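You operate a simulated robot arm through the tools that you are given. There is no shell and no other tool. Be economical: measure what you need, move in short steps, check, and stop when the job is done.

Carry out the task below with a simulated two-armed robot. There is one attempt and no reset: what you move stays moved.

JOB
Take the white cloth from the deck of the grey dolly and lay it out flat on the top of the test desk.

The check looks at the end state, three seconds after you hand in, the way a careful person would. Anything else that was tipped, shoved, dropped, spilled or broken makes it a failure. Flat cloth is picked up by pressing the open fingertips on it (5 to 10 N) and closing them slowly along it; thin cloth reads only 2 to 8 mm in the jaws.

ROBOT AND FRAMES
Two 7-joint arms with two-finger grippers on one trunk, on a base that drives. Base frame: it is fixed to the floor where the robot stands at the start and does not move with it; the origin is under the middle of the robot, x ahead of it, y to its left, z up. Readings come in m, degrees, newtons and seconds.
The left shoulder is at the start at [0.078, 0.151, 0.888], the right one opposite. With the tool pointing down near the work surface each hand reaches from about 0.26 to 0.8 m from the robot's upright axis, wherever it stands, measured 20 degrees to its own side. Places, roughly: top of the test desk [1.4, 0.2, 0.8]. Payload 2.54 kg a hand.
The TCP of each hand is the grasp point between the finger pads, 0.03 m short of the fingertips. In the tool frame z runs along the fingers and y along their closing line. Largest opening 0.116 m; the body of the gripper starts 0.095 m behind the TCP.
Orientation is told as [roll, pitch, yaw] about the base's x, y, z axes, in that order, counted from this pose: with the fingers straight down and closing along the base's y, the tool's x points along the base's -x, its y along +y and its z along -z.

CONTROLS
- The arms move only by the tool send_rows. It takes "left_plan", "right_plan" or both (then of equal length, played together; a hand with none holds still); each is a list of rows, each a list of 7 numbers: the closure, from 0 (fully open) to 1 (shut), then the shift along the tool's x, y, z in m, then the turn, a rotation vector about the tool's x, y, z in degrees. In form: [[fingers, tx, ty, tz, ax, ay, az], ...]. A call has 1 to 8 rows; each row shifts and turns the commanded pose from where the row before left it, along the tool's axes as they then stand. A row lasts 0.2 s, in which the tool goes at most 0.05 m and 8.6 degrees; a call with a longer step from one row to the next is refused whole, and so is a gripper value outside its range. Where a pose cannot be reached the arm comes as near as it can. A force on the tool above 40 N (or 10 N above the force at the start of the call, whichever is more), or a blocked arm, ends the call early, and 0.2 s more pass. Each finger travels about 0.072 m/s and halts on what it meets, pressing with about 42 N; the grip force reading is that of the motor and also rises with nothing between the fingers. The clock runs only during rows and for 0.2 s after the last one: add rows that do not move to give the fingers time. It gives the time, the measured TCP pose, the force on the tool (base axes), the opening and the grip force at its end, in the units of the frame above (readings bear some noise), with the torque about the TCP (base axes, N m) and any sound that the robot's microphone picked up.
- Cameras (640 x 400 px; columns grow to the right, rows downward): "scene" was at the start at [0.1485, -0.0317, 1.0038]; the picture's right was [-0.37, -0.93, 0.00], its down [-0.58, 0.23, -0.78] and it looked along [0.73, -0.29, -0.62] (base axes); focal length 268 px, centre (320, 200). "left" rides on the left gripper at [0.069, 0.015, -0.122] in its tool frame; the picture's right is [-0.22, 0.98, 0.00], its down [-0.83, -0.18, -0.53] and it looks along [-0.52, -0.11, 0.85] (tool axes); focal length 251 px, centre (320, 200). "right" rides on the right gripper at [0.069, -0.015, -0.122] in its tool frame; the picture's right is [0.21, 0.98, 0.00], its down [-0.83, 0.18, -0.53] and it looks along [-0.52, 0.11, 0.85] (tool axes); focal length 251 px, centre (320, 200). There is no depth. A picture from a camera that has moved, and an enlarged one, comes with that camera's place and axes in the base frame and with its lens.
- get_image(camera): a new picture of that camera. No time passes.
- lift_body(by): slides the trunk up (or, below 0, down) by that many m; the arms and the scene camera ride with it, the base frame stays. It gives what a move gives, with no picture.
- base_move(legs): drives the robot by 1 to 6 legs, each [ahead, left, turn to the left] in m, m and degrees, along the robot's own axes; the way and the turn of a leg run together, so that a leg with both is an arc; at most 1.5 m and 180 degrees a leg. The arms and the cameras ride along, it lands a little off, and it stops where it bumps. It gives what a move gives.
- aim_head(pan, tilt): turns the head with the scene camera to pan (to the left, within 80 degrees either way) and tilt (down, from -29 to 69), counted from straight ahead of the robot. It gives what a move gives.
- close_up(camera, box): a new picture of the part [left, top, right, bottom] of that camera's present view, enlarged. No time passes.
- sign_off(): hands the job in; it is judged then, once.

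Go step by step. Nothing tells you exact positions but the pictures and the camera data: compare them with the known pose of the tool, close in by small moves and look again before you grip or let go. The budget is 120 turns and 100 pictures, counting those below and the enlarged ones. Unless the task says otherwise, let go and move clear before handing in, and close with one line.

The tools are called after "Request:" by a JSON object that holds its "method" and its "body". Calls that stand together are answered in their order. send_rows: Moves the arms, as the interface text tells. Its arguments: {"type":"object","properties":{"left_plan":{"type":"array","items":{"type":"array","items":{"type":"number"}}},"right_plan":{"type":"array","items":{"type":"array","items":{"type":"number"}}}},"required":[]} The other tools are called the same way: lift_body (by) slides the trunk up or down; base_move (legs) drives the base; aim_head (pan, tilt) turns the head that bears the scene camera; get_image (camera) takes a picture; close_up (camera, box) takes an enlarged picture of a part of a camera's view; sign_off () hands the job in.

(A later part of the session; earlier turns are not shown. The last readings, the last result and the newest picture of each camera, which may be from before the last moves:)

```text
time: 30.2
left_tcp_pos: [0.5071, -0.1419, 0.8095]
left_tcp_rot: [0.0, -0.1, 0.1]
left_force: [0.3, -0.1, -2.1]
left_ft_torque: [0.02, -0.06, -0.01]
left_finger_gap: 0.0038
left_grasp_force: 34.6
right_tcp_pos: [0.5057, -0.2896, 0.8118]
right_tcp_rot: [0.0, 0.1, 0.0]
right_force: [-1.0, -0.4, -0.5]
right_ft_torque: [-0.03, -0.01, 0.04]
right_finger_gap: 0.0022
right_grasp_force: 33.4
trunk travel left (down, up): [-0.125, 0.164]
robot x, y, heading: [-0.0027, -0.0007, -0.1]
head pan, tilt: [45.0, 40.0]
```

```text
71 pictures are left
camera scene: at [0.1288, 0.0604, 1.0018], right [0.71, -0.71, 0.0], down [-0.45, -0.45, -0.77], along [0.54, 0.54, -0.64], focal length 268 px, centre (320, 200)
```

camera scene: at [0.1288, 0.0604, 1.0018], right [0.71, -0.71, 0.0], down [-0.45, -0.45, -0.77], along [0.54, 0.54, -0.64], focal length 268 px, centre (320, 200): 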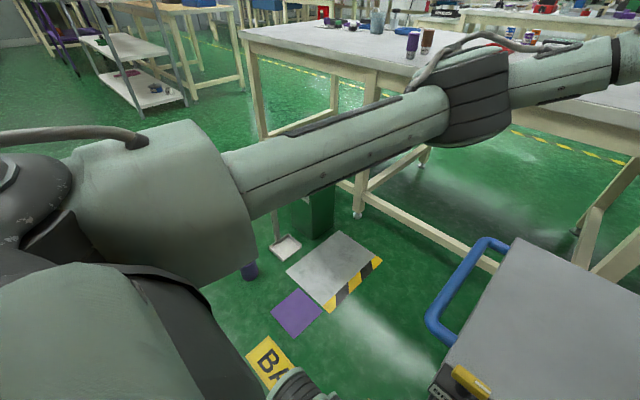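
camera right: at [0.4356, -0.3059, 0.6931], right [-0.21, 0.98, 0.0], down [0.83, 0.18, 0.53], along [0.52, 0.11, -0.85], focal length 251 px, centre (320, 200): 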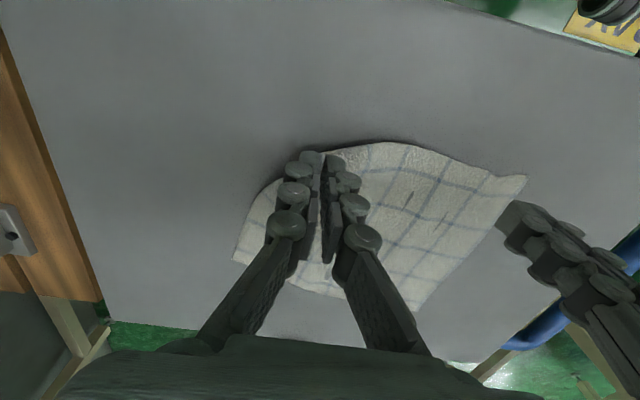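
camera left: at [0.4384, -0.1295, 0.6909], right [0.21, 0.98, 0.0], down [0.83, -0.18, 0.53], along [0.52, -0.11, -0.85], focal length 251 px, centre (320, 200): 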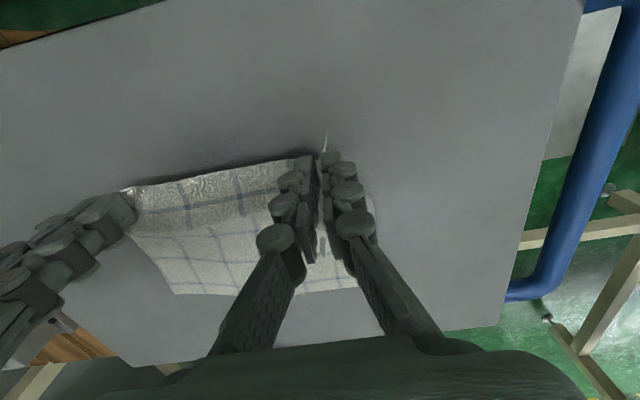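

The left side of the desk near y≈1.0 looks clear, and so is the floor beyond the bin at y>1. I raise the trunk so the hanging cloth clears the desk, then check the base outline.

Request:
{"method": "lift_body", "body": {"by": 0.16}}

Request:
{"method": "aim_head", "body": {"pan": 0, "tilt": 66}}

Request:
{"method": "get_image", "body": {"camera": "scene"}}

```text
time: 32.1
left_tcp_pos: [0.5078, -0.1437, 0.9688]
left_tcp_rot: [0.0, 0.0, 0.1]
left_force: [0.3, 0.5, 0.3]
left_ft_torque: [-0.02, 0.02, -0.01]
left_finger_gap: 0.0008
left_grasp_force: 30.7
right_tcp_pos: [0.5053, -0.2894, 0.9713]
right_tcp_rot: [0.0, 0.0, 0.0]
right_force: [0.8, -0.4, -0.4]
right_ft_torque: [0.02, -0.04, 0.04]
right_finger_gap: 0.0018
right_grasp_force: 34.4
trunk travel left (down, up): [-0.285, 0.004]
robot x, y, heading: [-0.0024, -0.0016, -0.2]
head pan, tilt: [45.0, 40.0]
```

```text
time: 33.2
left_tcp_pos: [0.5073, -0.1433, 0.9691]
left_tcp_rot: [0.0, 0.0, 0.1]
left_force: [0.1, 0.2, 0.4]
left_ft_torque: [-0.03, 0.05, -0.01]
left_finger_gap: 0.0011
left_grasp_force: 30.5
right_tcp_pos: [0.5052, -0.2894, 0.9716]
right_tcp_rot: [0.0, 0.0, 0.0]
right_force: [-1.4, -0.6, -1.5]
right_ft_torque: [0.0, -0.02, 0.0]
right_finger_gap: 0.0015
right_grasp_force: 31.0
trunk travel left (down, up): [-0.285, 0.004]
robot x, y, heading: [-0.0021, -0.0026, -0.0]
head pan, tilt: [0.0, 66.0]
```

```text
70 pictures are left
camera scene: at [0.1282, 0.0003, 1.1285], right [0.0, -1.0, 0.0], down [-0.91, 0.0, -0.41], along [0.41, 0.0, -0.91], focal length 268 px, centre (320, 200)
```

scene: 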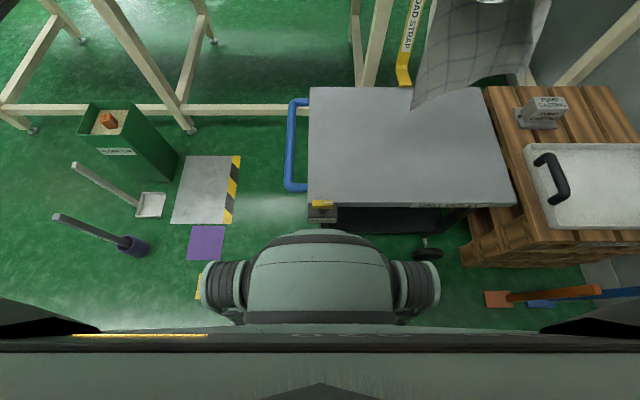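

The part I took for the base is the torso, so the base sits tucked beneath it. I raise the hands 9 cm so the cloth clears the 0.8 m desk, then back off and slide left.

Request:
{"method": "send_rows", "body": {"left_plan": [[1.0, 0, 0.003, -0.025, 0, 0, 0], [1.0, 0, 0.003, -0.025, 0, 0, 0], [1.0, 0, 0.003, -0.025, 0, 0, 0], [1.0, 0, 0, -0.015, 0, 0, 0], [1.0, 0, 0, 0, 0, 0, 0]], "right_plan": [[1.0, 0, -0.003, -0.025, 0, 0, 0], [1.0, 0, -0.003, -0.025, 0, 0, 0], [1.0, 0, -0.003, -0.025, 0, 0, 0], [1.0, 0, 0, -0.015, 0, 0, 0], [1.0, 0, 0, 0, 0, 0, 0]]}}

Request:
{"method": "base_move", "body": {"legs": [[-0.25, 0, 0]]}}

Request:
{"method": "get_image", "body": {"camera": "scene"}}

```text
time: 34.4
left_tcp_pos: [0.507, -0.1341, 1.0592]
left_tcp_rot: [0.1, 0.1, 0.1]
left_force: [-0.1, 0.6, 0.2]
left_ft_torque: [0.02, -0.03, -0.03]
left_finger_gap: 0.001
left_grasp_force: 30.1
right_tcp_pos: [0.5047, -0.2982, 1.0617]
right_tcp_rot: [0.0, 0.0, 0.0]
right_force: [0.1, 0.2, 0.6]
right_ft_torque: [-0.01, -0.02, 0.0]
right_finger_gap: 0.0014
right_grasp_force: 33.6
trunk travel left (down, up): [-0.285, 0.004]
robot x, y, heading: [-0.0004, 0.0003, -0.3]
head pan, tilt: [0.0, 66.0]
```

```text
time: 36.2
left_tcp_pos: [0.2571, -0.1333, 1.0588]
left_tcp_rot: [-0.1, 0.0, 0.2]
left_force: [-0.1, 0.5, 0.1]
left_ft_torque: [0.01, -0.01, 0.0]
left_finger_gap: 0.0007
left_grasp_force: 30.4
right_tcp_pos: [0.2543, -0.2986, 1.0609]
right_tcp_rot: [0.0, 0.1, 0.0]
right_force: [0.0, 0.4, 0.5]
right_ft_torque: [0.02, -0.01, 0.02]
right_finger_gap: 0.0
right_grasp_force: 26.4
trunk travel left (down, up): [-0.285, 0.004]
robot x, y, heading: [-0.2497, -0.0011, -0.0]
head pan, tilt: [0.0, 66.0]
```

```text
69 pictures are left
camera scene: at [-0.1223, 0.0002, 1.1285], right [0.0, -1.0, 0.0], down [-0.91, 0.0, -0.41], along [0.41, 0.0, -0.91], focal length 268 px, centre (320, 200)
```

scene: 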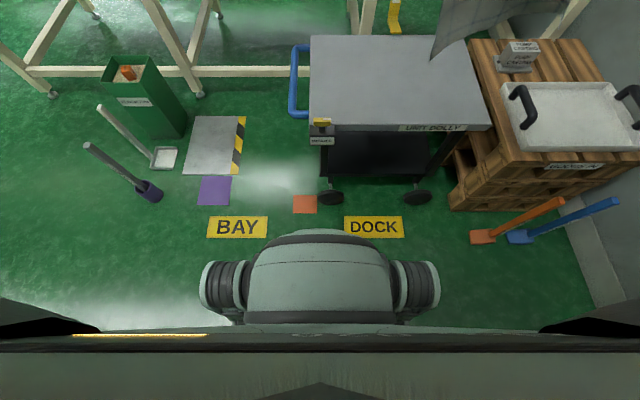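

The floor to the left is clear, so I slide left 1.3 m in two legs.

Request:
{"method": "base_move", "body": {"legs": [[0, 0.65, 0], [0, 0.65, 0]]}}

Request:
{"method": "get_image", "body": {"camera": "scene"}}

Request:
{"method": "aim_head", "body": {"pan": -15, "tilt": 25}}

Request:
{"method": "get_image", "body": {"camera": "scene"}}

```text
time: 49.1
left_tcp_pos: [0.2541, 1.1661, 1.0584]
left_tcp_rot: [0.0, 0.0, 0.7]
left_force: [0.3, 0.7, -0.5]
left_ft_torque: [0.0, -0.03, 0.02]
left_finger_gap: 0.0009
left_grasp_force: 30.3
right_tcp_pos: [0.2525, 1.0011, 1.0613]
right_tcp_rot: [0.0, 0.0, 0.7]
right_force: [-0.6, 0.6, 1.6]
right_ft_torque: [-0.07, 0.01, 0.0]
right_finger_gap: 0.0
right_grasp_force: 28.7
trunk travel left (down, up): [-0.285, 0.004]
robot x, y, heading: [-0.2557, 1.2946, 0.5]
head pan, tilt: [0.0, 66.0]
```

```text
68 pictures are left
camera scene: at [-0.1269, 1.2955, 1.1284], right [0.01, -1.0, 0.0], down [-0.91, -0.01, -0.41], along [0.41, 0.0, -0.91], focal length 268 px, centre (320, 200)
```

scene: 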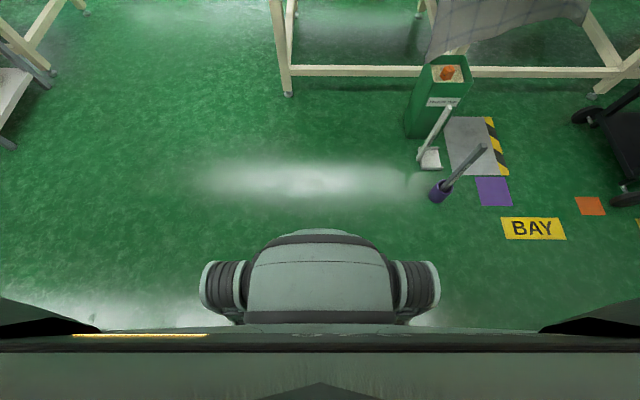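

```text
time: 50.2
left_tcp_pos: [0.2547, 1.1674, 1.0596]
left_tcp_rot: [0.1, -0.1, 0.7]
left_force: [0.9, 0.1, -1.1]
left_ft_torque: [-0.02, -0.02, 0.03]
left_finger_gap: 0.0009
left_grasp_force: 30.0
right_tcp_pos: [0.2547, 1.0017, 1.0623]
right_tcp_rot: [0.0, 0.0, 0.6]
right_force: [-0.2, -0.5, 0.8]
right_ft_torque: [0.0, -0.01, 0.01]
right_finger_gap: 0.0004
right_grasp_force: 28.0
trunk travel left (down, up): [-0.285, 0.004]
robot x, y, heading: [-0.2513, 1.2963, 0.6]
head pan, tilt: [-15.0, 25.0]
```

```text
67 pictures are left
camera scene: at [-0.0971, 1.272, 1.185], right [-0.25, -0.97, 0.0], down [-0.41, 0.1, -0.91], along [0.88, -0.22, -0.42], focal length 268 px, centre (320, 200)
```

scene: 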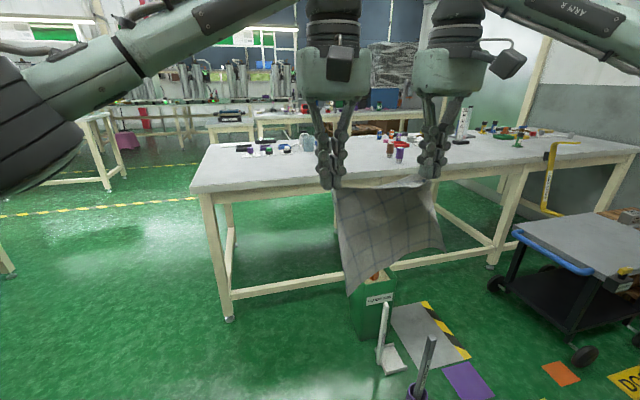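

The desk stretch around y 0.7–1.4 is clear, with clutter only farther back. The cloth's lowest corner hangs at about z 0.82, so I raise the hands a little more and drive part-way in.

Request:
{"method": "send_rows", "body": {"left_plan": [[1.0, 0, 0, -0.025, 0, 0, 0], [1.0, 0, 0, -0.025, 0, 0, 0], [1.0, 0, 0, 0, 0, 0, 0]], "right_plan": [[1.0, 0, 0, -0.025, 0, 0, 0], [1.0, 0, 0, -0.025, 0, 0, 0], [1.0, 0, 0, 0, 0, 0, 0]]}}

Request:
{"method": "base_move", "body": {"legs": [[0.45, 0, -0.5]]}}

Request:
{"method": "get_image", "body": {"camera": "scene"}}

Request:
{"method": "get_image", "body": {"camera": "left"}}

```text
time: 51.0
left_tcp_pos: [0.2542, 1.1672, 1.11]
left_tcp_rot: [0.0, 0.1, 0.8]
left_force: [0.9, -0.4, 0.2]
left_ft_torque: [-0.02, -0.02, -0.01]
left_finger_gap: 0.0008
left_grasp_force: 30.7
right_tcp_pos: [0.2527, 0.9987, 1.1115]
right_tcp_rot: [0.0, 0.0, 0.7]
right_force: [0.2, 1.1, -0.3]
right_ft_torque: [0.07, 0.02, 0.04]
right_finger_gap: 0.0001
right_grasp_force: 27.1
trunk travel left (down, up): [-0.285, 0.004]
robot x, y, heading: [-0.2538, 1.2902, 0.9]
head pan, tilt: [-15.0, 25.0]
```

```text
time: 53.7
left_tcp_pos: [0.6999, 1.1655, 1.1089]
left_tcp_rot: [0.0, 0.0, 0.3]
left_force: [-0.6, 0.0, 0.0]
left_ft_torque: [-0.04, -0.01, -0.01]
left_finger_gap: 0.001
left_grasp_force: 30.2
right_tcp_pos: [0.6975, 1.0009, 1.111]
right_tcp_rot: [0.0, 0.0, 0.2]
right_force: [0.2, 0.3, -0.2]
right_ft_torque: [0.0, 0.03, 0.03]
right_finger_gap: 0.0019
right_grasp_force: 29.9
trunk travel left (down, up): [-0.285, 0.004]
robot x, y, heading: [0.1922, 1.2971, 0.2]
head pan, tilt: [-15.0, 25.0]
```

```text
66 pictures are left
camera scene: at [0.3498, 1.2742, 1.185], right [-0.26, -0.97, 0.0], down [-0.41, 0.11, -0.91], along [0.88, -0.23, -0.42], focal length 268 px, centre (320, 200)
```

scene: 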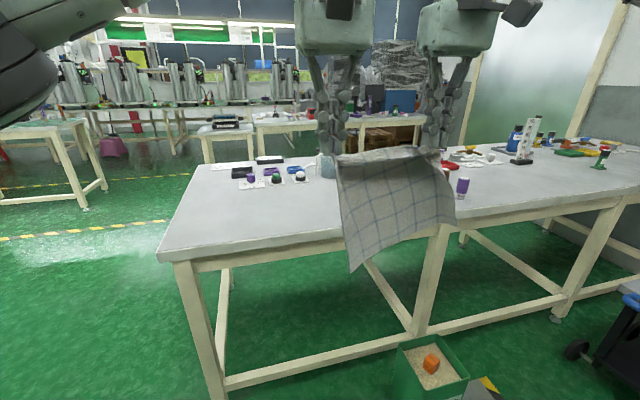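

```text
65 pictures are left
camera left: at [0.6305, 1.1793, 1.2321], right [0.21, 0.98, 0.0], down [0.83, -0.18, 0.53], along [0.52, -0.11, -0.85], focal length 251 px, centre (320, 200)
```

left: 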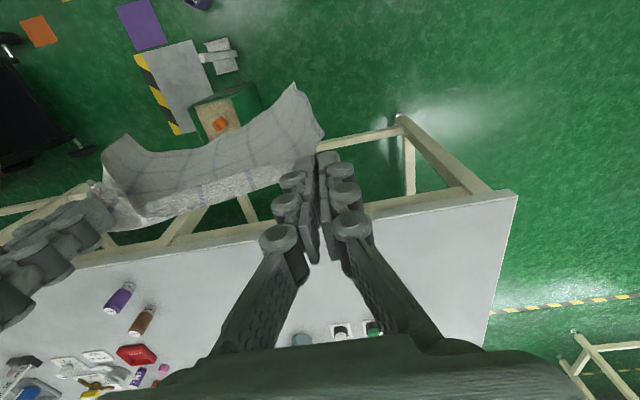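

From two views I put the desk top at z≈0.785, its front edge at x≈0.98 and its left end at y≈1.52. The area x 1.0–1.3 by y 0.7–1.5 is empty, so I shift a bit left, away from the bin, and drive closer.

Request:
{"method": "base_move", "body": {"legs": [[0, 0.08, 0], [0.36, 0, 0]]}}

Request:
{"method": "get_image", "body": {"camera": "left"}}

Request:
{"method": "get_image", "body": {"camera": "scene"}}

```text
time: 57.1
left_tcp_pos: [1.058, 1.2479, 1.1105]
left_tcp_rot: [0.0, 0.0, 0.3]
left_force: [0.0, -0.1, -0.6]
left_ft_torque: [-0.05, 0.05, -0.01]
left_finger_gap: 0.001
left_grasp_force: 30.3
right_tcp_pos: [1.0558, 1.0817, 1.1109]
right_tcp_rot: [0.0, 0.0, 0.3]
right_force: [0.5, 1.1, 1.7]
right_ft_torque: [0.01, -0.01, 0.03]
right_finger_gap: 0.0007
right_grasp_force: 30.2
trunk travel left (down, up): [-0.285, 0.004]
robot x, y, heading: [0.5502, 1.3811, -0.1]
head pan, tilt: [-15.0, 25.0]
```

```text
64 pictures are left
camera left: at [0.9887, 1.2607, 1.2321], right [0.21, 0.98, 0.0], down [0.83, -0.18, 0.53], along [0.52, -0.11, -0.85], focal length 251 px, centre (320, 200)
```

left: 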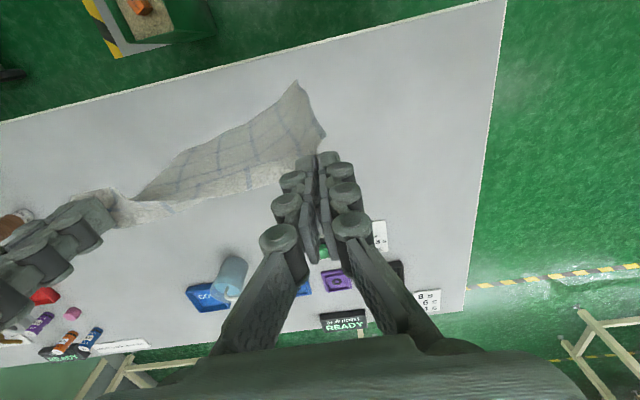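

```text
63 pictures are left
camera scene: at [0.7081, 1.3557, 1.185], right [-0.26, -0.97, 0.0], down [-0.41, 0.11, -0.91], along [0.88, -0.23, -0.42], focal length 268 px, centre (320, 200)
```

scene: 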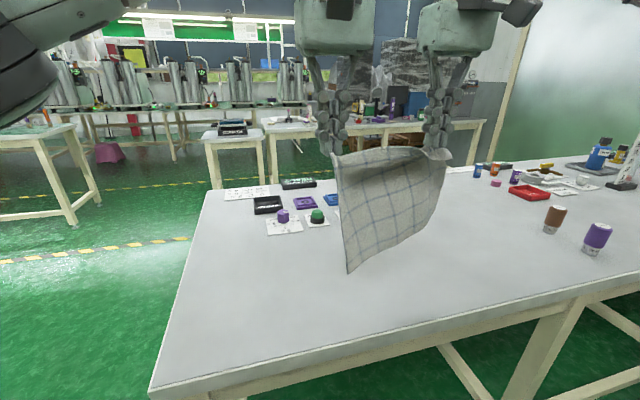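

The hands are over the desk with the cloth hanging between them. I look closer at how it hangs.

Request:
{"method": "close_up", "body": {"camera": "scene", "box": [280, 80, 480, 280]}}

Request:
{"method": "get_image", "body": {"camera": "right"}}

```text
2.00 times, centred on (380, 180) of scene
camera zoom: at [0.7081, 1.3557, 1.185], right [-0.26, -0.97, 0.0], down [-0.41, 0.11, -0.91], along [0.88, -0.23, -0.42], focal length 535 px, centre (200, 240)
```

zoom: 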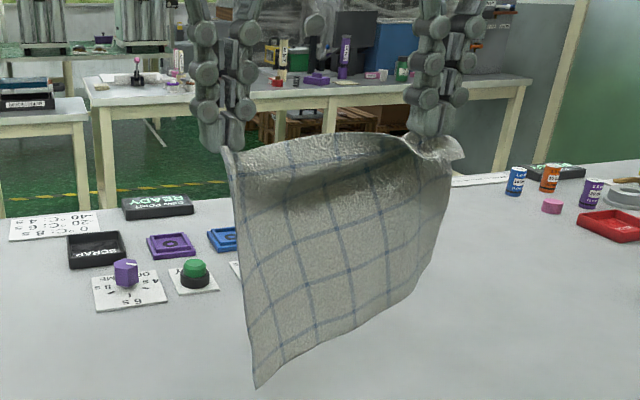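

```text
61 pictures are left
camera right: at [0.987, 1.0652, 1.2324], right [-0.22, 0.98, 0.0], down [0.83, 0.18, 0.53], along [0.52, 0.12, -0.85], focal length 251 px, centre (320, 200)
```

right: 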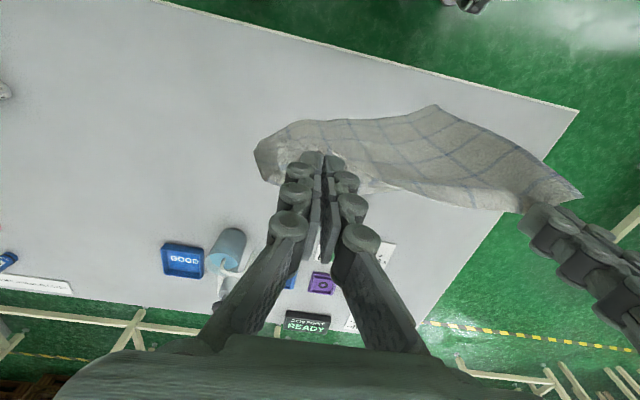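

The cloth's lower edge hangs at z≈0.90, leaning slightly toward me. I'll land that free edge near the desk front and roll the held edge forward as it comes down. First I tighten the spread slightly, go forward 4 cm and down 9 cm.

Request:
{"method": "send_rows", "body": {"left_plan": [[1.0, -0.02, 0.003, 0, 0, 0, 0], [1.0, -0.02, 0.003, 0, 0, 0, 0], [1.0, 0, 0, 0.03, 0, 0, 0], [1.0, 0, 0, 0.03, 0, 0, 0], [1.0, 0, 0, 0.03, 0, 0, 0], [1.0, 0, 0, 0, 0, 0, 0], [1.0, 0, 0, 0, 0, 0, 0]], "right_plan": [[1.0, -0.02, -0.003, 0, 0, 0, 0], [1.0, -0.02, -0.003, 0, 0, 0, 0], [1.0, 0, 0, 0.03, 0, 0, 0], [1.0, 0, 0, 0.03, 0, 0, 0], [1.0, 0, 0, 0.03, 0, 0, 0], [1.0, 0, 0, 0, 0, 0, 0], [1.0, 0, 0, 0, 0, 0, 0]]}}

Request:
{"method": "aim_head", "body": {"pan": -25, "tilt": 40}}

Request:
{"method": "get_image", "body": {"camera": "scene"}}

Request:
{"method": "get_image", "body": {"camera": "left"}}

```text
time: 58.7
left_tcp_pos: [1.0995, 1.2537, 1.0193]
left_tcp_rot: [0.0, 0.0, 0.4]
left_force: [-0.2, -0.7, 0.7]
left_ft_torque: [-0.04, -0.01, 0.01]
left_finger_gap: 0.0009
left_grasp_force: 30.1
right_tcp_pos: [1.0963, 1.0752, 1.0217]
right_tcp_rot: [-0.1, 0.0, 0.2]
right_force: [0.0, 0.3, 0.1]
right_ft_torque: [0.03, -0.01, 0.01]
right_finger_gap: 0.0
right_grasp_force: 28.5
trunk travel left (down, up): [-0.285, 0.004]
robot x, y, heading: [0.549, 1.3751, 0.2]
head pan, tilt: [-15.0, 25.0]
```

```text
time: 59.5
left_tcp_pos: [1.0974, 1.2531, 1.0212]
left_tcp_rot: [0.1, 0.0, 0.3]
left_force: [0.2, 0.3, -0.5]
left_ft_torque: [0.01, 0.01, 0.01]
left_finger_gap: 0.0008
left_grasp_force: 30.9
right_tcp_pos: [1.0964, 1.076, 1.0223]
right_tcp_rot: [-0.1, 0.0, 0.1]
right_force: [0.2, 0.2, -0.6]
right_ft_torque: [0.02, -0.02, 0.01]
right_finger_gap: 0.0002
right_grasp_force: 28.9
trunk travel left (down, up): [-0.285, 0.004]
robot x, y, heading: [0.5543, 1.3773, 0.1]
head pan, tilt: [-25.0, 40.0]
```

```text
60 pictures are left
camera scene: at [0.6957, 1.3436, 1.1619], right [-0.42, -0.91, 0.0], down [-0.58, 0.27, -0.77], along [0.7, -0.32, -0.64], focal length 268 px, centre (320, 200)
```

scene: 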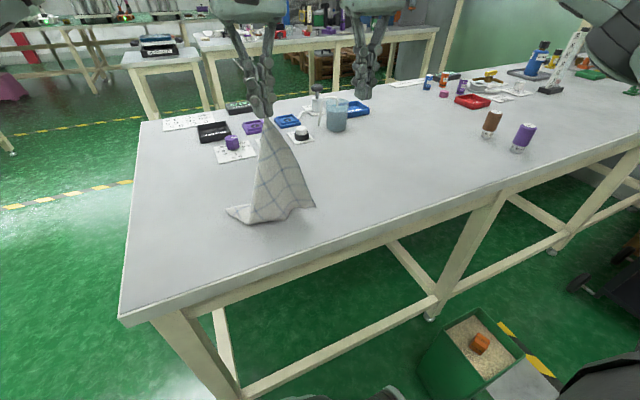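

```text
59 pictures are left
camera left: at [1.0284, 1.2672, 1.1427], right [0.21, 0.98, 0.0], down [0.83, -0.18, 0.53], along [0.52, -0.11, -0.85], focal length 251 px, centre (320, 200)
```

left: 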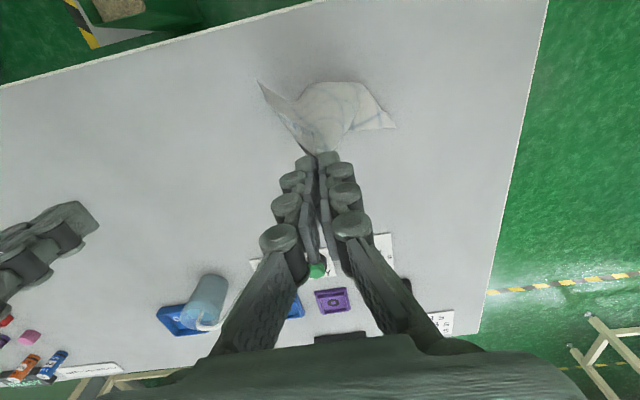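

The extra spread pulled the right pinch out, but the left still holds its corner and the cloth is safely over the desk. I lift the left hand so it hangs free and look for an adjacent corner to take with the right.

Request:
{"method": "send_rows", "body": {"left_plan": [[1.0, 0, 0, -0.03, 0, 0, 0], [1.0, 0, 0, -0.03, 0, 0, 0], [1.0, 0, 0, -0.03, 0, 0, 0], [1.0, 0, 0, -0.03, 0, 0, 0], [1.0, 0, 0, 0, 0, 0, 0], [1.0, 0, 0, 0, 0, 0, 0], [1.0, 0, 0, 0, 0, 0, 0]], "right_plan": [[1.0, 0, -0.02, 0, 0, 0, 0], [0.8, 0, -0.02, 0, 0, 0, 0], [0.5, 0, -0.02, 0, 0, 0, 0], [0.5, 0, 0, 0, 0, 0, 0], [0.5, 0, 0, 0, 0, 0, 0], [0.5, 0, 0, 0, 0, 0, 0], [0.5, 0, 0, 0, 0, 0, 0]]}}

Request:
{"method": "close_up", "body": {"camera": "scene", "box": [180, 40, 420, 240]}}

Request:
{"method": "get_image", "body": {"camera": "right"}}

Request:
{"method": "get_image", "body": {"camera": "left"}}

```text
time: 61.1
left_tcp_pos: [1.0973, 1.2539, 1.1404]
left_tcp_rot: [0.0, -0.1, 0.3]
left_force: [0.3, -0.1, -0.3]
left_ft_torque: [-0.04, -0.01, -0.02]
left_finger_gap: 0.0011
left_grasp_force: 30.8
right_tcp_pos: [1.096, 1.0151, 1.0205]
right_tcp_rot: [0.0, 0.0, 0.2]
right_force: [-0.5, 0.8, -0.4]
right_ft_torque: [0.0, 0.02, 0.03]
right_finger_gap: 0.0579
right_grasp_force: 0.1
trunk travel left (down, up): [-0.285, 0.004]
robot x, y, heading: [0.5502, 1.3795, 0.0]
head pan, tilt: [-25.0, 40.0]
```

```text
2.00 times, centred on (300, 140) of scene
camera zoom: at [0.6958, 1.3435, 1.1618], right [-0.42, -0.91, 0.0], down [-0.58, 0.27, -0.77], along [0.7, -0.32, -0.64], focal length 535 px, centre (360, 320)
```

zoom: 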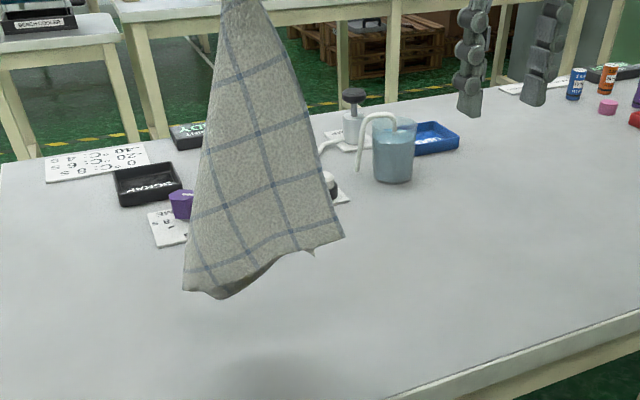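

```text
57 pictures are left
camera right: at [1.0271, 0.9992, 1.1418], right [-0.22, 0.98, 0.0], down [0.83, 0.18, 0.53], along [0.52, 0.12, -0.85], focal length 251 px, centre (320, 200)
```

right: 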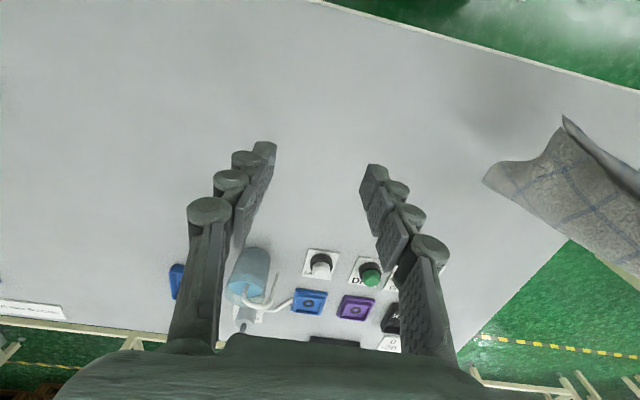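

```text
56 pictures are left
camera left: at [1.0279, 1.2669, 1.2629], right [0.21, 0.98, 0.0], down [0.83, -0.18, 0.53], along [0.52, -0.11, -0.85], focal length 251 px, centre (320, 200)
```

left: 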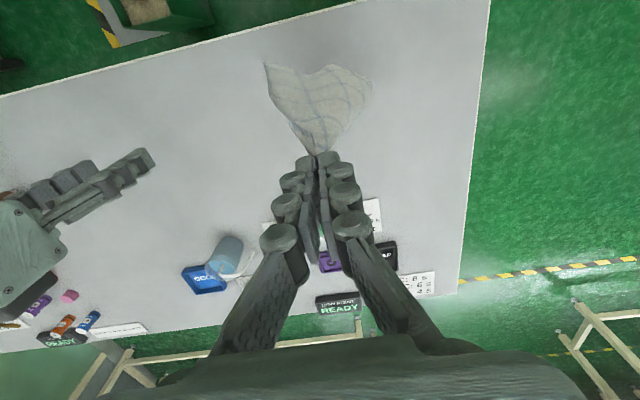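

The cloth hangs as a fan from the left hand. One free corner points toward me on the right at about (1.035, 1.203, 0.942). I'll turn the right gripper to close along x and tilt it so it can reach that corner from the right without meeting the left hand.

Request:
{"method": "send_rows", "body": {"right_plan": [[0.5, 0.01, -0.02, 0, 0, 0, -8.5], [0.5, 0, 0, 0, 0, 0, -8.5], [0.5, 0, 0, 0, 0, 0, -8.5], [0.5, 0, 0, 0, 0, 0, -8.5], [0.5, 0, 0, 0, 0, 0, -8.5], [0.5, 0, 0, 0, 0, 0, -8.5], [0.5, 0, 0, 0, 0, 0, -8.5]]}}

Request:
{"method": "send_rows", "body": {"right_plan": [[0.5, 0, 0, 0, 0, 0, -8.5], [0.5, 0, 0, 0, 0, 0, -8.5], [0.5, 0, 0, 0, 0, 0, -8.5], [0.5, 0, 0, 0, 0, 0, -5], [0.5, 0, 0, 0, 0, 0, 0]]}}

Request:
{"method": "send_rows", "body": {"right_plan": [[0.5, 0, 0, 0, 0, -8, 0], [0.5, 0, 0, 0, 0, -8, 0], [0.5, 0, 0, 0, 0, -8, 0], [0.5, 0, 0, 0, 0, -8, 0], [0.5, 0, 0, 0, 0, -8, 0], [0.5, 0, 0, 0, 0, -5, 0], [0.5, 0, 0, 0, 0, 0, 0]]}}

Request:
{"method": "get_image", "body": {"camera": "right"}}

Request:
{"method": "get_image", "body": {"camera": "scene"}}

```text
time: 62.7
left_tcp_pos: [1.0988, 1.2541, 1.1404]
left_tcp_rot: [0.0, 0.1, 0.3]
left_force: [-0.3, 0.9, -0.1]
left_ft_torque: [0.0, 0.0, -0.01]
left_finger_gap: 0.0011
left_grasp_force: 30.8
right_tcp_pos: [0.9791, 1.1625, 0.9966]
right_tcp_rot: [-0.1, 0.0, 59.6]
right_force: [0.4, 0.1, 0.1]
right_ft_torque: [0.01, 0.0, 0.01]
right_finger_gap: 0.0583
right_grasp_force: 0.0
right hand out of reach, approached as far as the arm can: row 3, 4, 5, 6, 7
trunk travel left (down, up): [-0.285, 0.004]
robot x, y, heading: [0.5511, 1.3769, 0.2]
head pan, tilt: [-25.0, 40.0]
```

```text
time: 63.9
left_tcp_pos: [1.0977, 1.2541, 1.1397]
left_tcp_rot: [0.1, 0.0, 0.4]
left_force: [0.2, 0.3, 1.2]
left_ft_torque: [0.02, -0.01, 0.02]
left_finger_gap: 0.0008
left_grasp_force: 30.7
right_tcp_pos: [0.8855, 1.2542, 0.986]
right_tcp_rot: [-0.1, 0.0, 90.2]
right_force: [0.3, 0.0, -0.1]
right_ft_torque: [0.0, -0.01, 0.03]
right_finger_gap: 0.0583
right_grasp_force: 0.0
right hand out of reach, approached as far as the arm can: row 1, 2, 3, 4
trunk travel left (down, up): [-0.285, 0.004]
robot x, y, heading: [0.5518, 1.3793, 0.2]
head pan, tilt: [-25.0, 40.0]
```

```text
time: 65.5
left_tcp_pos: [1.098, 1.2534, 1.1411]
left_tcp_rot: [0.0, 0.0, 0.4]
left_force: [-0.6, 0.3, -0.6]
left_ft_torque: [0.0, -0.01, 0.03]
left_finger_gap: 0.0009
left_grasp_force: 30.6
right_tcp_pos: [0.8481, 1.2831, 1.0042]
right_tcp_rot: [0.0, -45.1, 90.1]
right_force: [-0.8, 0.3, 0.0]
right_ft_torque: [0.01, -0.04, 0.01]
right_finger_gap: 0.0579
right_grasp_force: 0.0
right hand out of reach, approached as far as the arm can: row 1, 2, 3, 4, 5, 6
trunk travel left (down, up): [-0.285, 0.004]
robot x, y, heading: [0.5536, 1.3794, 0.4]
head pan, tilt: [-25.0, 40.0]
```

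```text
55 pictures are left
camera right: at [0.8633, 1.146, 1.0412], right [-0.98, -0.15, -0.15], down [-0.18, 0.21, 0.96], along [-0.12, 0.97, -0.23], focal length 251 px, centre (320, 200)
```

right: 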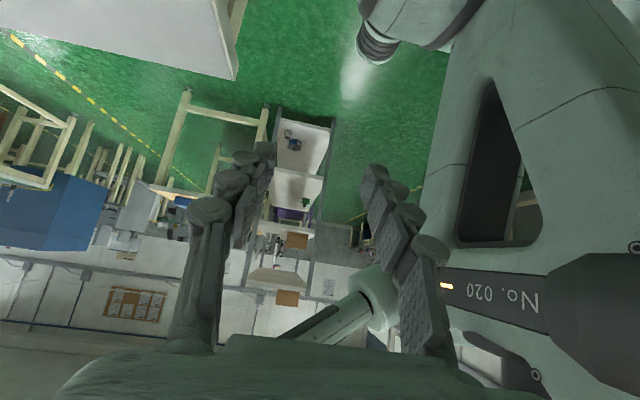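

```text
54 pictures are left
camera scene: at [0.6957, 1.3435, 1.1618], right [-0.42, -0.91, 0.0], down [-0.58, 0.27, -0.77], along [0.7, -0.32, -0.64], focal length 268 px, centre (320, 200)
```

scene: 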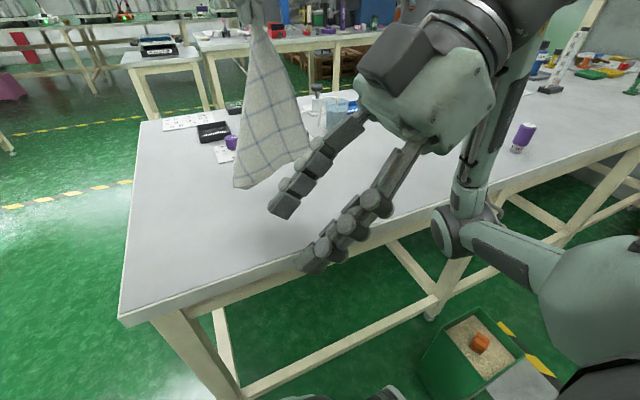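

The right wrist cannot hold this orientation that far out, so it came in closer. I test how far out it can get with a small forward shift.

Request:
{"method": "send_rows", "body": {"right_plan": [[0.5, 0, -0.02, 0, 0, 0, 0], [0.5, 0, -0.02, 0, 0, 0, 0], [0.5, 0, 0, 0, 0, 0, 0]]}}

```text
time: 66.3
left_tcp_pos: [1.097, 1.2528, 1.1405]
left_tcp_rot: [0.0, 0.0, 0.3]
left_force: [0.5, 0.1, -0.7]
left_ft_torque: [-0.02, -0.02, 0.04]
left_finger_gap: 0.0011
left_grasp_force: 30.5
right_tcp_pos: [0.8679, 1.2955, 1.0187]
right_tcp_rot: [0.1, -45.0, 89.9]
right_force: [0.0, 0.3, 0.4]
right_ft_torque: [0.0, -0.03, -0.01]
right_finger_gap: 0.0582
right_grasp_force: 0.1
right hand out of reach, approached as far as the arm can: row 1, 2
trunk travel left (down, up): [-0.285, 0.004]
robot x, y, heading: [0.5498, 1.3809, 0.3]
head pan, tilt: [-25.0, 40.0]
```

Yaw +90 is a poor direction for the right wrist, so I undo it and try the mirror orientation (yaw −90).

Request:
{"method": "send_rows", "body": {"right_plan": [[0.5, 0, 0, 0, 0, 8, 0], [0.5, 0, 0, 0, 0, 8, 0], [0.5, 0, 0, 0, 0, 8, 0], [0.5, 0, 0, 0, 0, 8, 0], [0.5, 0, 0, 0, 0, 8, 0], [0.5, 0, 0, 0, 0, 5, 0]]}}

Request:
{"method": "send_rows", "body": {"right_plan": [[0.5, 0.03, 0, 0, 0, 0, 8.5], [0.5, 0.03, 0, 0, 0, 0, 8.5], [0.5, 0.03, 0, 0, 0, 0, 8.5], [0.5, 0.03, 0, 0, 0, 0, 8.5], [0.5, 0.03, 0, 0, 0, 0, 8.5], [0.5, 0, 0, 0, 0, 0, 8.5], [0.5, 0, 0, 0, 0, 0, 8.5], [0.5, 0, 0, 0, 0, 0, 8.5]]}}

Request:
{"method": "send_rows", "body": {"right_plan": [[0.5, 0, 0, 0, 0, 0, 8.5], [0.5, 0, 0, 0, 0, 0, 8.5], [0.5, 0, 0, 0, 0, 0, 5], [0.5, 0, 0, 0, 0, 0, 0]]}}

```text
time: 67.7
left_tcp_pos: [1.0975, 1.2529, 1.1407]
left_tcp_rot: [0.0, 0.0, 0.3]
left_force: [0.7, 1.0, 0.4]
left_ft_torque: [0.04, -0.01, -0.02]
left_finger_gap: 0.0007
left_grasp_force: 30.2
right_tcp_pos: [0.8684, 1.2945, 1.0193]
right_tcp_rot: [0.0, 0.1, 90.2]
right_force: [0.1, -0.3, -0.2]
right_ft_torque: [0.0, 0.01, -0.02]
right_finger_gap: 0.0581
right_grasp_force: 0.1
trunk travel left (down, up): [-0.285, 0.004]
robot x, y, heading: [0.5477, 1.3806, 0.3]
head pan, tilt: [-25.0, 40.0]
```

```text
time: 69.5
left_tcp_pos: [1.0971, 1.2532, 1.1402]
left_tcp_rot: [0.0, 0.1, 0.3]
left_force: [-0.6, 0.1, -0.1]
left_ft_torque: [-0.01, -0.01, 0.01]
left_finger_gap: 0.0011
left_grasp_force: 30.2
right_tcp_pos: [0.8251, 1.1536, 1.0196]
right_tcp_rot: [0.0, 0.0, 22.1]
right_force: [0.1, 0.1, 0.7]
right_ft_torque: [0.0, 0.0, 0.02]
right_finger_gap: 0.058
right_grasp_force: 0.0
trunk travel left (down, up): [-0.285, 0.004]
robot x, y, heading: [0.5495, 1.3811, 0.1]
head pan, tilt: [-25.0, 40.0]
```

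```text
time: 70.5
left_tcp_pos: [1.0973, 1.2529, 1.141]
left_tcp_rot: [0.1, -0.1, 0.4]
left_force: [-0.2, -0.1, -0.5]
left_ft_torque: [0.0, 0.01, 0.02]
left_finger_gap: 0.0009
left_grasp_force: 30.0
right_tcp_pos: [0.825, 1.154, 1.0195]
right_tcp_rot: [0.0, 0.0, 0.0]
right_force: [-0.2, 1.0, 0.1]
right_ft_torque: [-0.01, 0.0, -0.01]
right_finger_gap: 0.0583
right_grasp_force: 0.0
trunk travel left (down, up): [-0.285, 0.004]
robot x, y, heading: [0.5508, 1.3783, 0.1]
head pan, tilt: [-25.0, 40.0]
```

Yaw is back to 0 with the hand reachable. I move it out to the right and forward, then yaw the other way.

Request:
{"method": "send_rows", "body": {"right_plan": [[0.5, -0.035, -0.02, 0, 0, 0, 0], [0.5, -0.035, -0.02, 0, 0, 0, 0], [0.5, -0.035, -0.02, 0, 0, 0, 0], [0.5, -0.035, -0.02, 0, 0, 0, 0], [0.5, -0.035, -0.02, 0, 0, 0, 0], [0.5, 0, 0, 0, 0, 0, 8.5], [0.5, 0, 0, 0, 0, 0, 8.5], [0.5, 0, 0, 0, 0, 0, 8.5]]}}

Request:
{"method": "send_rows", "body": {"right_plan": [[0.5, 0, 0, 0, 0, 0, 8.5], [0.5, 0, 0, 0, 0, 0, 8.5], [0.5, 0, 0, 0, 0, 0, 8.5], [0.5, 0, 0, 0, 0, 0, 8.5], [0.5, 0, 0, 0, 0, 0, 0]]}}

```text
time: 72.3
left_tcp_pos: [1.0964, 1.2528, 1.1404]
left_tcp_rot: [0.1, 0.0, 0.4]
left_force: [0.7, 0.3, -0.2]
left_ft_torque: [-0.01, 0.01, -0.05]
left_finger_gap: 0.0006
left_grasp_force: 31.1
right_tcp_pos: [1.001, 1.0549, 1.019]
right_tcp_rot: [0.0, 0.0, -25.5]
right_force: [-0.2, -0.5, -0.5]
right_ft_torque: [0.02, 0.0, 0.02]
right_finger_gap: 0.0581
right_grasp_force: 0.2
trunk travel left (down, up): [-0.285, 0.004]
robot x, y, heading: [0.5504, 1.3794, 0.3]
head pan, tilt: [-25.0, 40.0]
```

```text
time: 73.5
left_tcp_pos: [1.0977, 1.2532, 1.1406]
left_tcp_rot: [0.0, 0.0, 0.3]
left_force: [-0.4, -0.1, 0.5]
left_ft_torque: [0.01, 0.02, -0.03]
left_finger_gap: 0.0008
left_grasp_force: 30.5
right_tcp_pos: [1.0012, 1.0547, 1.0191]
right_tcp_rot: [0.0, -0.1, -59.3]
right_force: [-0.4, 0.3, -0.2]
right_ft_torque: [0.02, 0.0, 0.03]
right_finger_gap: 0.058
right_grasp_force: 0.0
trunk travel left (down, up): [-0.285, 0.004]
robot x, y, heading: [0.5499, 1.3799, 0.4]
head pan, tilt: [-25.0, 40.0]
```

This direction works. I continue to yaw −90 and then tilt the fingers toward the left.

Request:
{"method": "send_rows", "body": {"right_plan": [[0.5, 0, 0, 0, 0, 0, 8.5], [0.5, 0, 0, 0, 0, 0, 8.5], [0.5, 0, 0, 0, 0, 0, 8.5], [0.5, 0, 0, 0, 0, 0, 5], [0.5, 0, 0, 0, 0, 0, 0]]}}

Request:
{"method": "send_rows", "body": {"right_plan": [[0.5, 0, 0, 0, 0, 8, 0], [0.5, 0, 0, 0, 0, 8, 0], [0.5, 0, 0, 0, 0, 8, 0], [0.5, 0, 0, 0, 0, 8, 0], [0.5, 0, 0, 0, 0, 8, 0], [0.5, 0, 0, 0, 0, 0, 0]]}}

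Request:
{"method": "get_image", "body": {"camera": "right"}}

Request:
{"method": "get_image", "body": {"camera": "scene"}}

```text
time: 74.7
left_tcp_pos: [1.0975, 1.2529, 1.1412]
left_tcp_rot: [0.0, -0.1, 0.3]
left_force: [0.1, -0.5, -0.9]
left_ft_torque: [-0.01, 0.01, -0.03]
left_finger_gap: 0.0007
left_grasp_force: 30.3
right_tcp_pos: [1.0016, 1.0537, 1.0185]
right_tcp_rot: [-0.1, 0.1, -89.9]
right_force: [0.4, 0.1, 0.3]
right_ft_torque: [0.03, 0.01, 0.03]
right_finger_gap: 0.0581
right_grasp_force: 0.1
trunk travel left (down, up): [-0.285, 0.004]
robot x, y, heading: [0.548, 1.3766, 0.2]
head pan, tilt: [-25.0, 40.0]
```

```text
time: 76.1
left_tcp_pos: [1.0996, 1.2528, 1.1395]
left_tcp_rot: [0.0, 0.1, 0.4]
left_force: [-0.1, -0.2, 0.0]
left_ft_torque: [-0.02, 0.0, 0.01]
left_finger_gap: 0.001
left_grasp_force: 30.1
right_tcp_pos: [1.0021, 1.0545, 1.0203]
right_tcp_rot: [-0.1, 40.1, -89.8]
right_force: [0.9, -0.3, 0.5]
right_ft_torque: [-0.01, 0.0, 0.0]
right_finger_gap: 0.058
right_grasp_force: 0.1
trunk travel left (down, up): [-0.285, 0.004]
robot x, y, heading: [0.5477, 1.38, 0.1]
head pan, tilt: [-25.0, 40.0]
```

```text
53 pictures are left
camera right: at [0.9855, 1.0279, 1.1567], right [0.98, 0.17, 0.14], down [0.19, -0.97, -0.12], along [0.11, 0.15, -0.98], focal length 251 px, centre (320, 200)
```

right: 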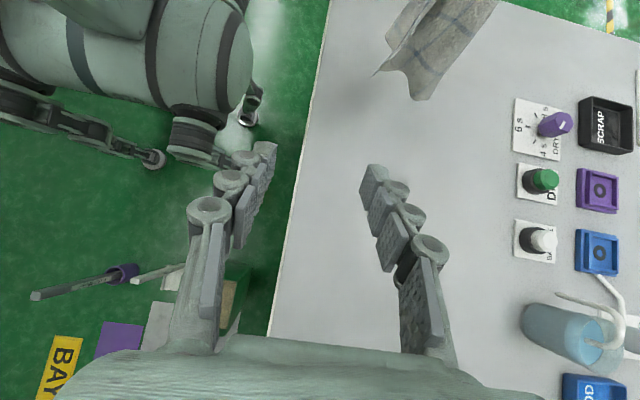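

```text
52 pictures are left
camera scene: at [0.6957, 1.3437, 1.1618], right [-0.42, -0.91, 0.0], down [-0.58, 0.27, -0.77], along [0.7, -0.32, -0.64], focal length 268 px, centre (320, 200)
```

scene: 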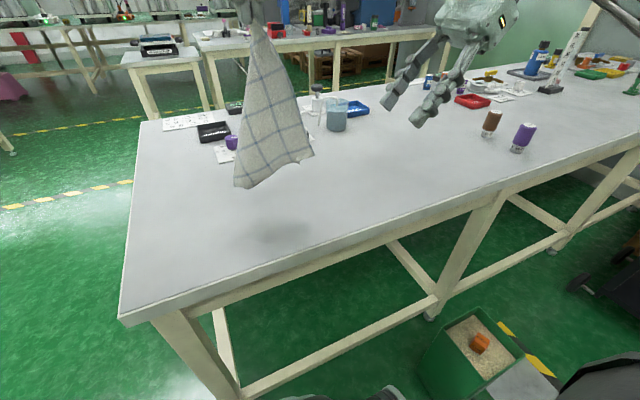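

This pose works, and both views agree on the corner at about (1.035, 1.203, 0.942). I approach with the open fingers straddling it in x.

Request:
{"method": "send_rows", "body": {"right_plan": [[0.5, 0, 0.0215, 0.01, 0, 0, 0], [0.5, 0, 0.0215, 0.01, 0, 0, 0], [0.5, 0.013, 0, 0.022, 0, 0, 0], [0.5, 0.013, 0, 0.022, 0, 0, 0], [0.5, 0.013, 0, 0.022, 0, 0, 0], [0.5, 0, 0, 0, 0, 0, 0]]}}

Request:
{"method": "get_image", "body": {"camera": "right"}}

Request:
{"method": "close_up", "body": {"camera": "scene", "box": [220, 60, 420, 220]}}

```text
time: 77.5
left_tcp_pos: [1.0974, 1.2536, 1.1413]
left_tcp_rot: [0.0, 0.0, 0.4]
left_force: [0.2, -0.7, 0.2]
left_ft_torque: [-0.01, -0.01, 0.0]
left_finger_gap: 0.001
left_grasp_force: 30.1
right_tcp_pos: [1.0433, 1.1402, 0.9793]
right_tcp_rot: [-0.1, 40.0, -89.8]
right_force: [1.2, 0.1, -0.1]
right_ft_torque: [0.0, -0.03, 0.0]
right_finger_gap: 0.0582
right_grasp_force: 0.1
trunk travel left (down, up): [-0.285, 0.004]
robot x, y, heading: [0.5484, 1.3765, 0.1]
head pan, tilt: [-25.0, 40.0]
```

```text
51 pictures are left
camera right: at [1.0276, 1.1132, 1.1163], right [0.98, 0.17, 0.14], down [0.18, -0.98, -0.12], along [0.11, 0.14, -0.98], focal length 251 px, centre (320, 200)
```

right: 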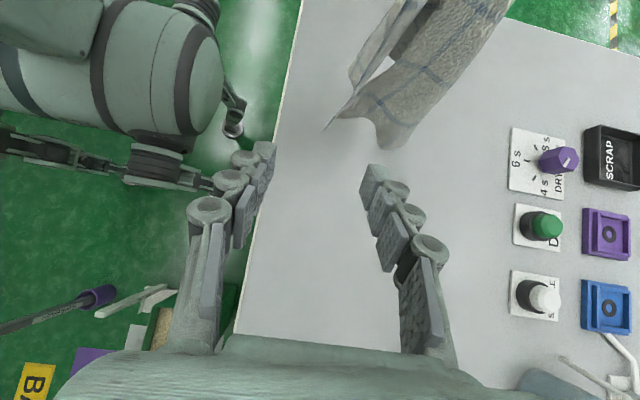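

```text
2.50 times, centred on (320, 140) of scene
camera zoom: at [0.6956, 1.3435, 1.1618], right [-0.42, -0.91, 0.0], down [-0.58, 0.27, -0.77], along [0.7, -0.32, -0.64], focal length 669 px, centre (320, 350)
```

zoom: 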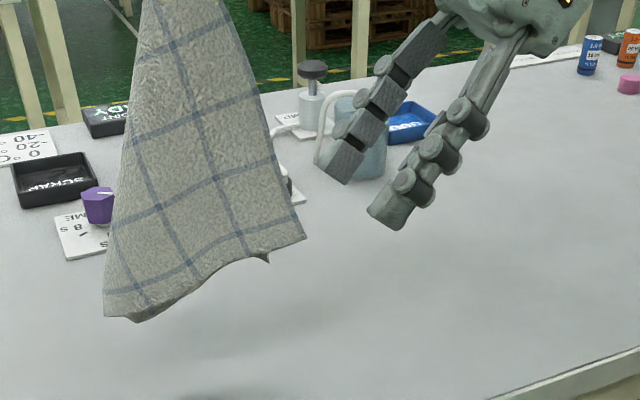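

I zoom the right camera to see whether that point is a true corner.

Request:
{"method": "close_up", "body": {"camera": "right", "box": [280, 20, 480, 180]}}

Request:
{"method": "close_up", "body": {"camera": "left", "box": [230, 40, 400, 180]}}

```text
2.50 times, centred on (380, 100) of right
camera zoom: at [1.0276, 1.1132, 1.1163], right [0.98, 0.17, 0.14], down [0.18, -0.98, -0.12], along [0.11, 0.14, -0.98], focal length 629 px, centre (170, 450)
```

zoom: 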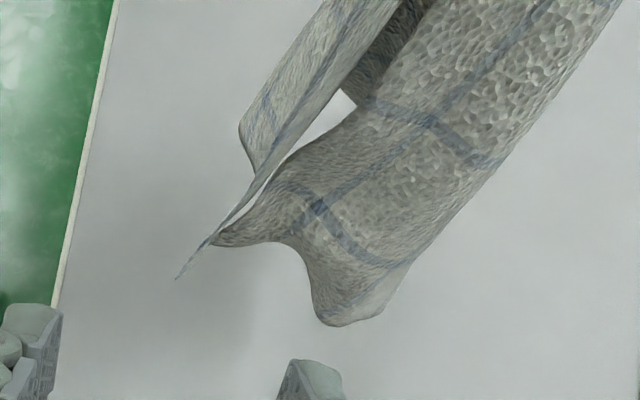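

```text
2.86 times, centred on (315, 110) of left
camera zoom: at [1.0278, 1.2668, 1.2628], right [0.21, 0.98, 0.0], down [0.83, -0.18, 0.53], along [0.52, -0.11, -0.85], focal length 718 px, centre (334, 457)
```

zoom: 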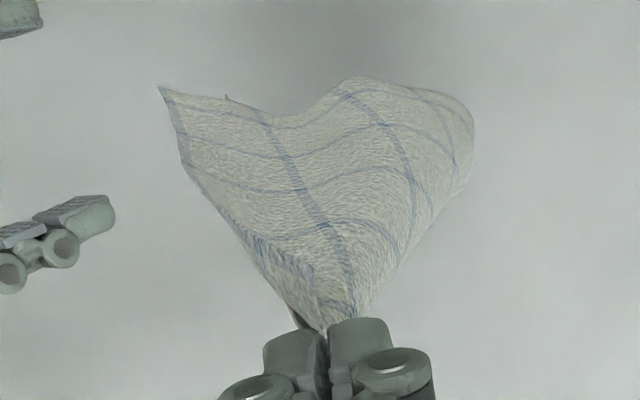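

That point is a real corner, with a second corner close behind it at about (1.053, 1.218, 0.917). I insert only the fingertips so that just the front layer is between the pads.

Request:
{"method": "send_rows", "body": {"right_plan": [[0.5, 0.0112, 0.001, 0.014, 0, 0, 0], [0.5, 0.0112, 0.001, 0.014, 0, 0, 0], [0.5, 0.0112, 0.001, 0.0143, 0, 0, 0], [0.5, 0, 0, 0, 0, 0, 0], [0.5, 0, 0, 0, 0, 0, 0]]}}

Request:
{"method": "close_up", "body": {"camera": "right", "box": [220, 60, 460, 240]}}

Request:
{"method": "close_up", "body": {"camera": "scene", "box": [220, 60, 380, 220]}}

```text
time: 78.7
left_tcp_pos: [1.0973, 1.254, 1.14]
left_tcp_rot: [0.0, 0.1, 0.3]
left_force: [0.7, -0.1, -0.6]
left_ft_torque: [-0.01, 0.03, -0.02]
left_finger_gap: 0.0008
left_grasp_force: 30.1
right_tcp_pos: [1.0453, 1.1928, 0.9679]
right_tcp_rot: [0.0, 40.0, -89.8]
right_force: [0.4, 1.0, -0.8]
right_ft_torque: [0.06, -0.01, 0.01]
right_finger_gap: 0.0579
right_grasp_force: 0.1
trunk travel left (down, up): [-0.285, 0.004]
robot x, y, heading: [0.5504, 1.3825, 0.2]
head pan, tilt: [-25.0, 40.0]
```

```text
2.22 times, centred on (340, 150) of right
camera zoom: at [1.0308, 1.1659, 1.1047], right [0.98, 0.17, 0.14], down [0.19, -0.98, -0.12], along [0.11, 0.14, -0.98], focal length 559 px, centre (276, 311)
```

zoom: 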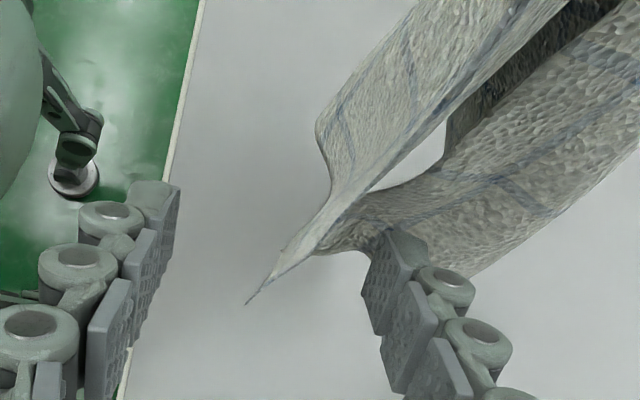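

```text
2.50 times, centred on (300, 140) of scene
camera zoom: at [0.6957, 1.3436, 1.1618], right [-0.42, -0.91, 0.0], down [-0.58, 0.27, -0.77], along [0.7, -0.32, -0.64], focal length 669 px, centre (370, 350)
```

zoom: 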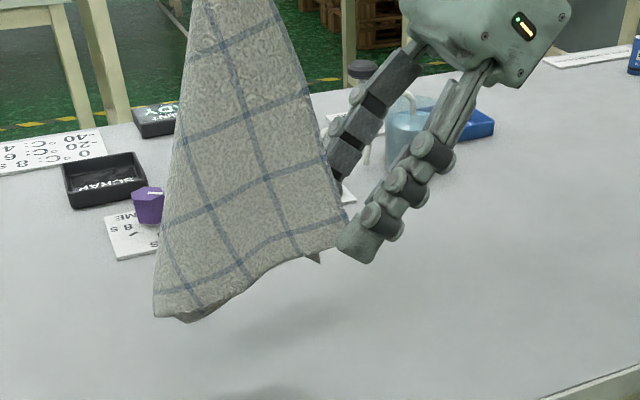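

The fingertips straddle only the front corner, so I close.

Request:
{"method": "send_rows", "body": {"right_plan": [[0.65, 0, 0, 0, 0, 0, 0], [0.75, 0, 0, 0, 0, 0, 0], [0.85, 0, 0, 0, 0, 0, 0], [0.95, 0, 0, 0, 0, 0, 0], [1.0, 0, 0, 0, 0, 0, 0], [1.0, 0, 0, 0, 0, 0, 0], [1.0, 0, 0, 0, 0, 0, 0]]}}

Request:
{"method": "close_up", "body": {"camera": "right", "box": [220, 60, 460, 240]}}

Request:
{"method": "close_up", "body": {"camera": "scene", "box": [220, 60, 380, 220]}}

```text
time: 80.3
left_tcp_pos: [1.0982, 1.2529, 1.1399]
left_tcp_rot: [0.1, 0.0, 0.2]
left_force: [-0.9, -0.7, -0.4]
left_ft_torque: [0.02, -0.01, 0.0]
left_finger_gap: 0.0007
left_grasp_force: 30.5
right_tcp_pos: [1.0463, 1.1928, 0.9674]
right_tcp_rot: [0.0, 40.0, -89.8]
right_force: [-0.9, 0.9, -1.6]
right_ft_torque: [-0.06, -0.05, -0.05]
right_finger_gap: 0.0058
right_grasp_force: 42.0
trunk travel left (down, up): [-0.285, 0.004]
robot x, y, heading: [0.5474, 1.3796, 0.3]
head pan, tilt: [-25.0, 40.0]
```

```text
2.22 times, centred on (340, 150) of right
camera zoom: at [1.0307, 1.1658, 1.1049], right [0.98, 0.17, 0.14], down [0.19, -0.97, -0.12], along [0.11, 0.14, -0.98], focal length 559 px, centre (276, 311)
```

zoom: 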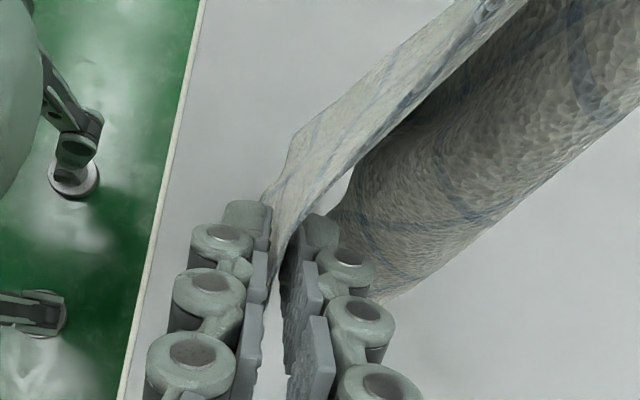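

```text
2.50 times, centred on (300, 140) of scene
camera zoom: at [0.6957, 1.3436, 1.1618], right [-0.42, -0.91, 0.0], down [-0.58, 0.27, -0.77], along [0.7, -0.32, -0.64], focal length 669 px, centre (370, 350)
```

zoom: 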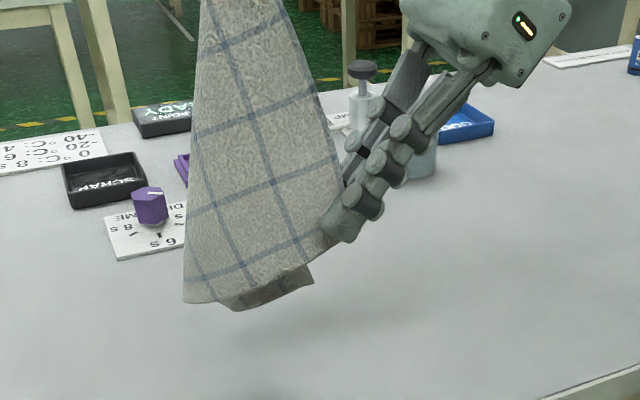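

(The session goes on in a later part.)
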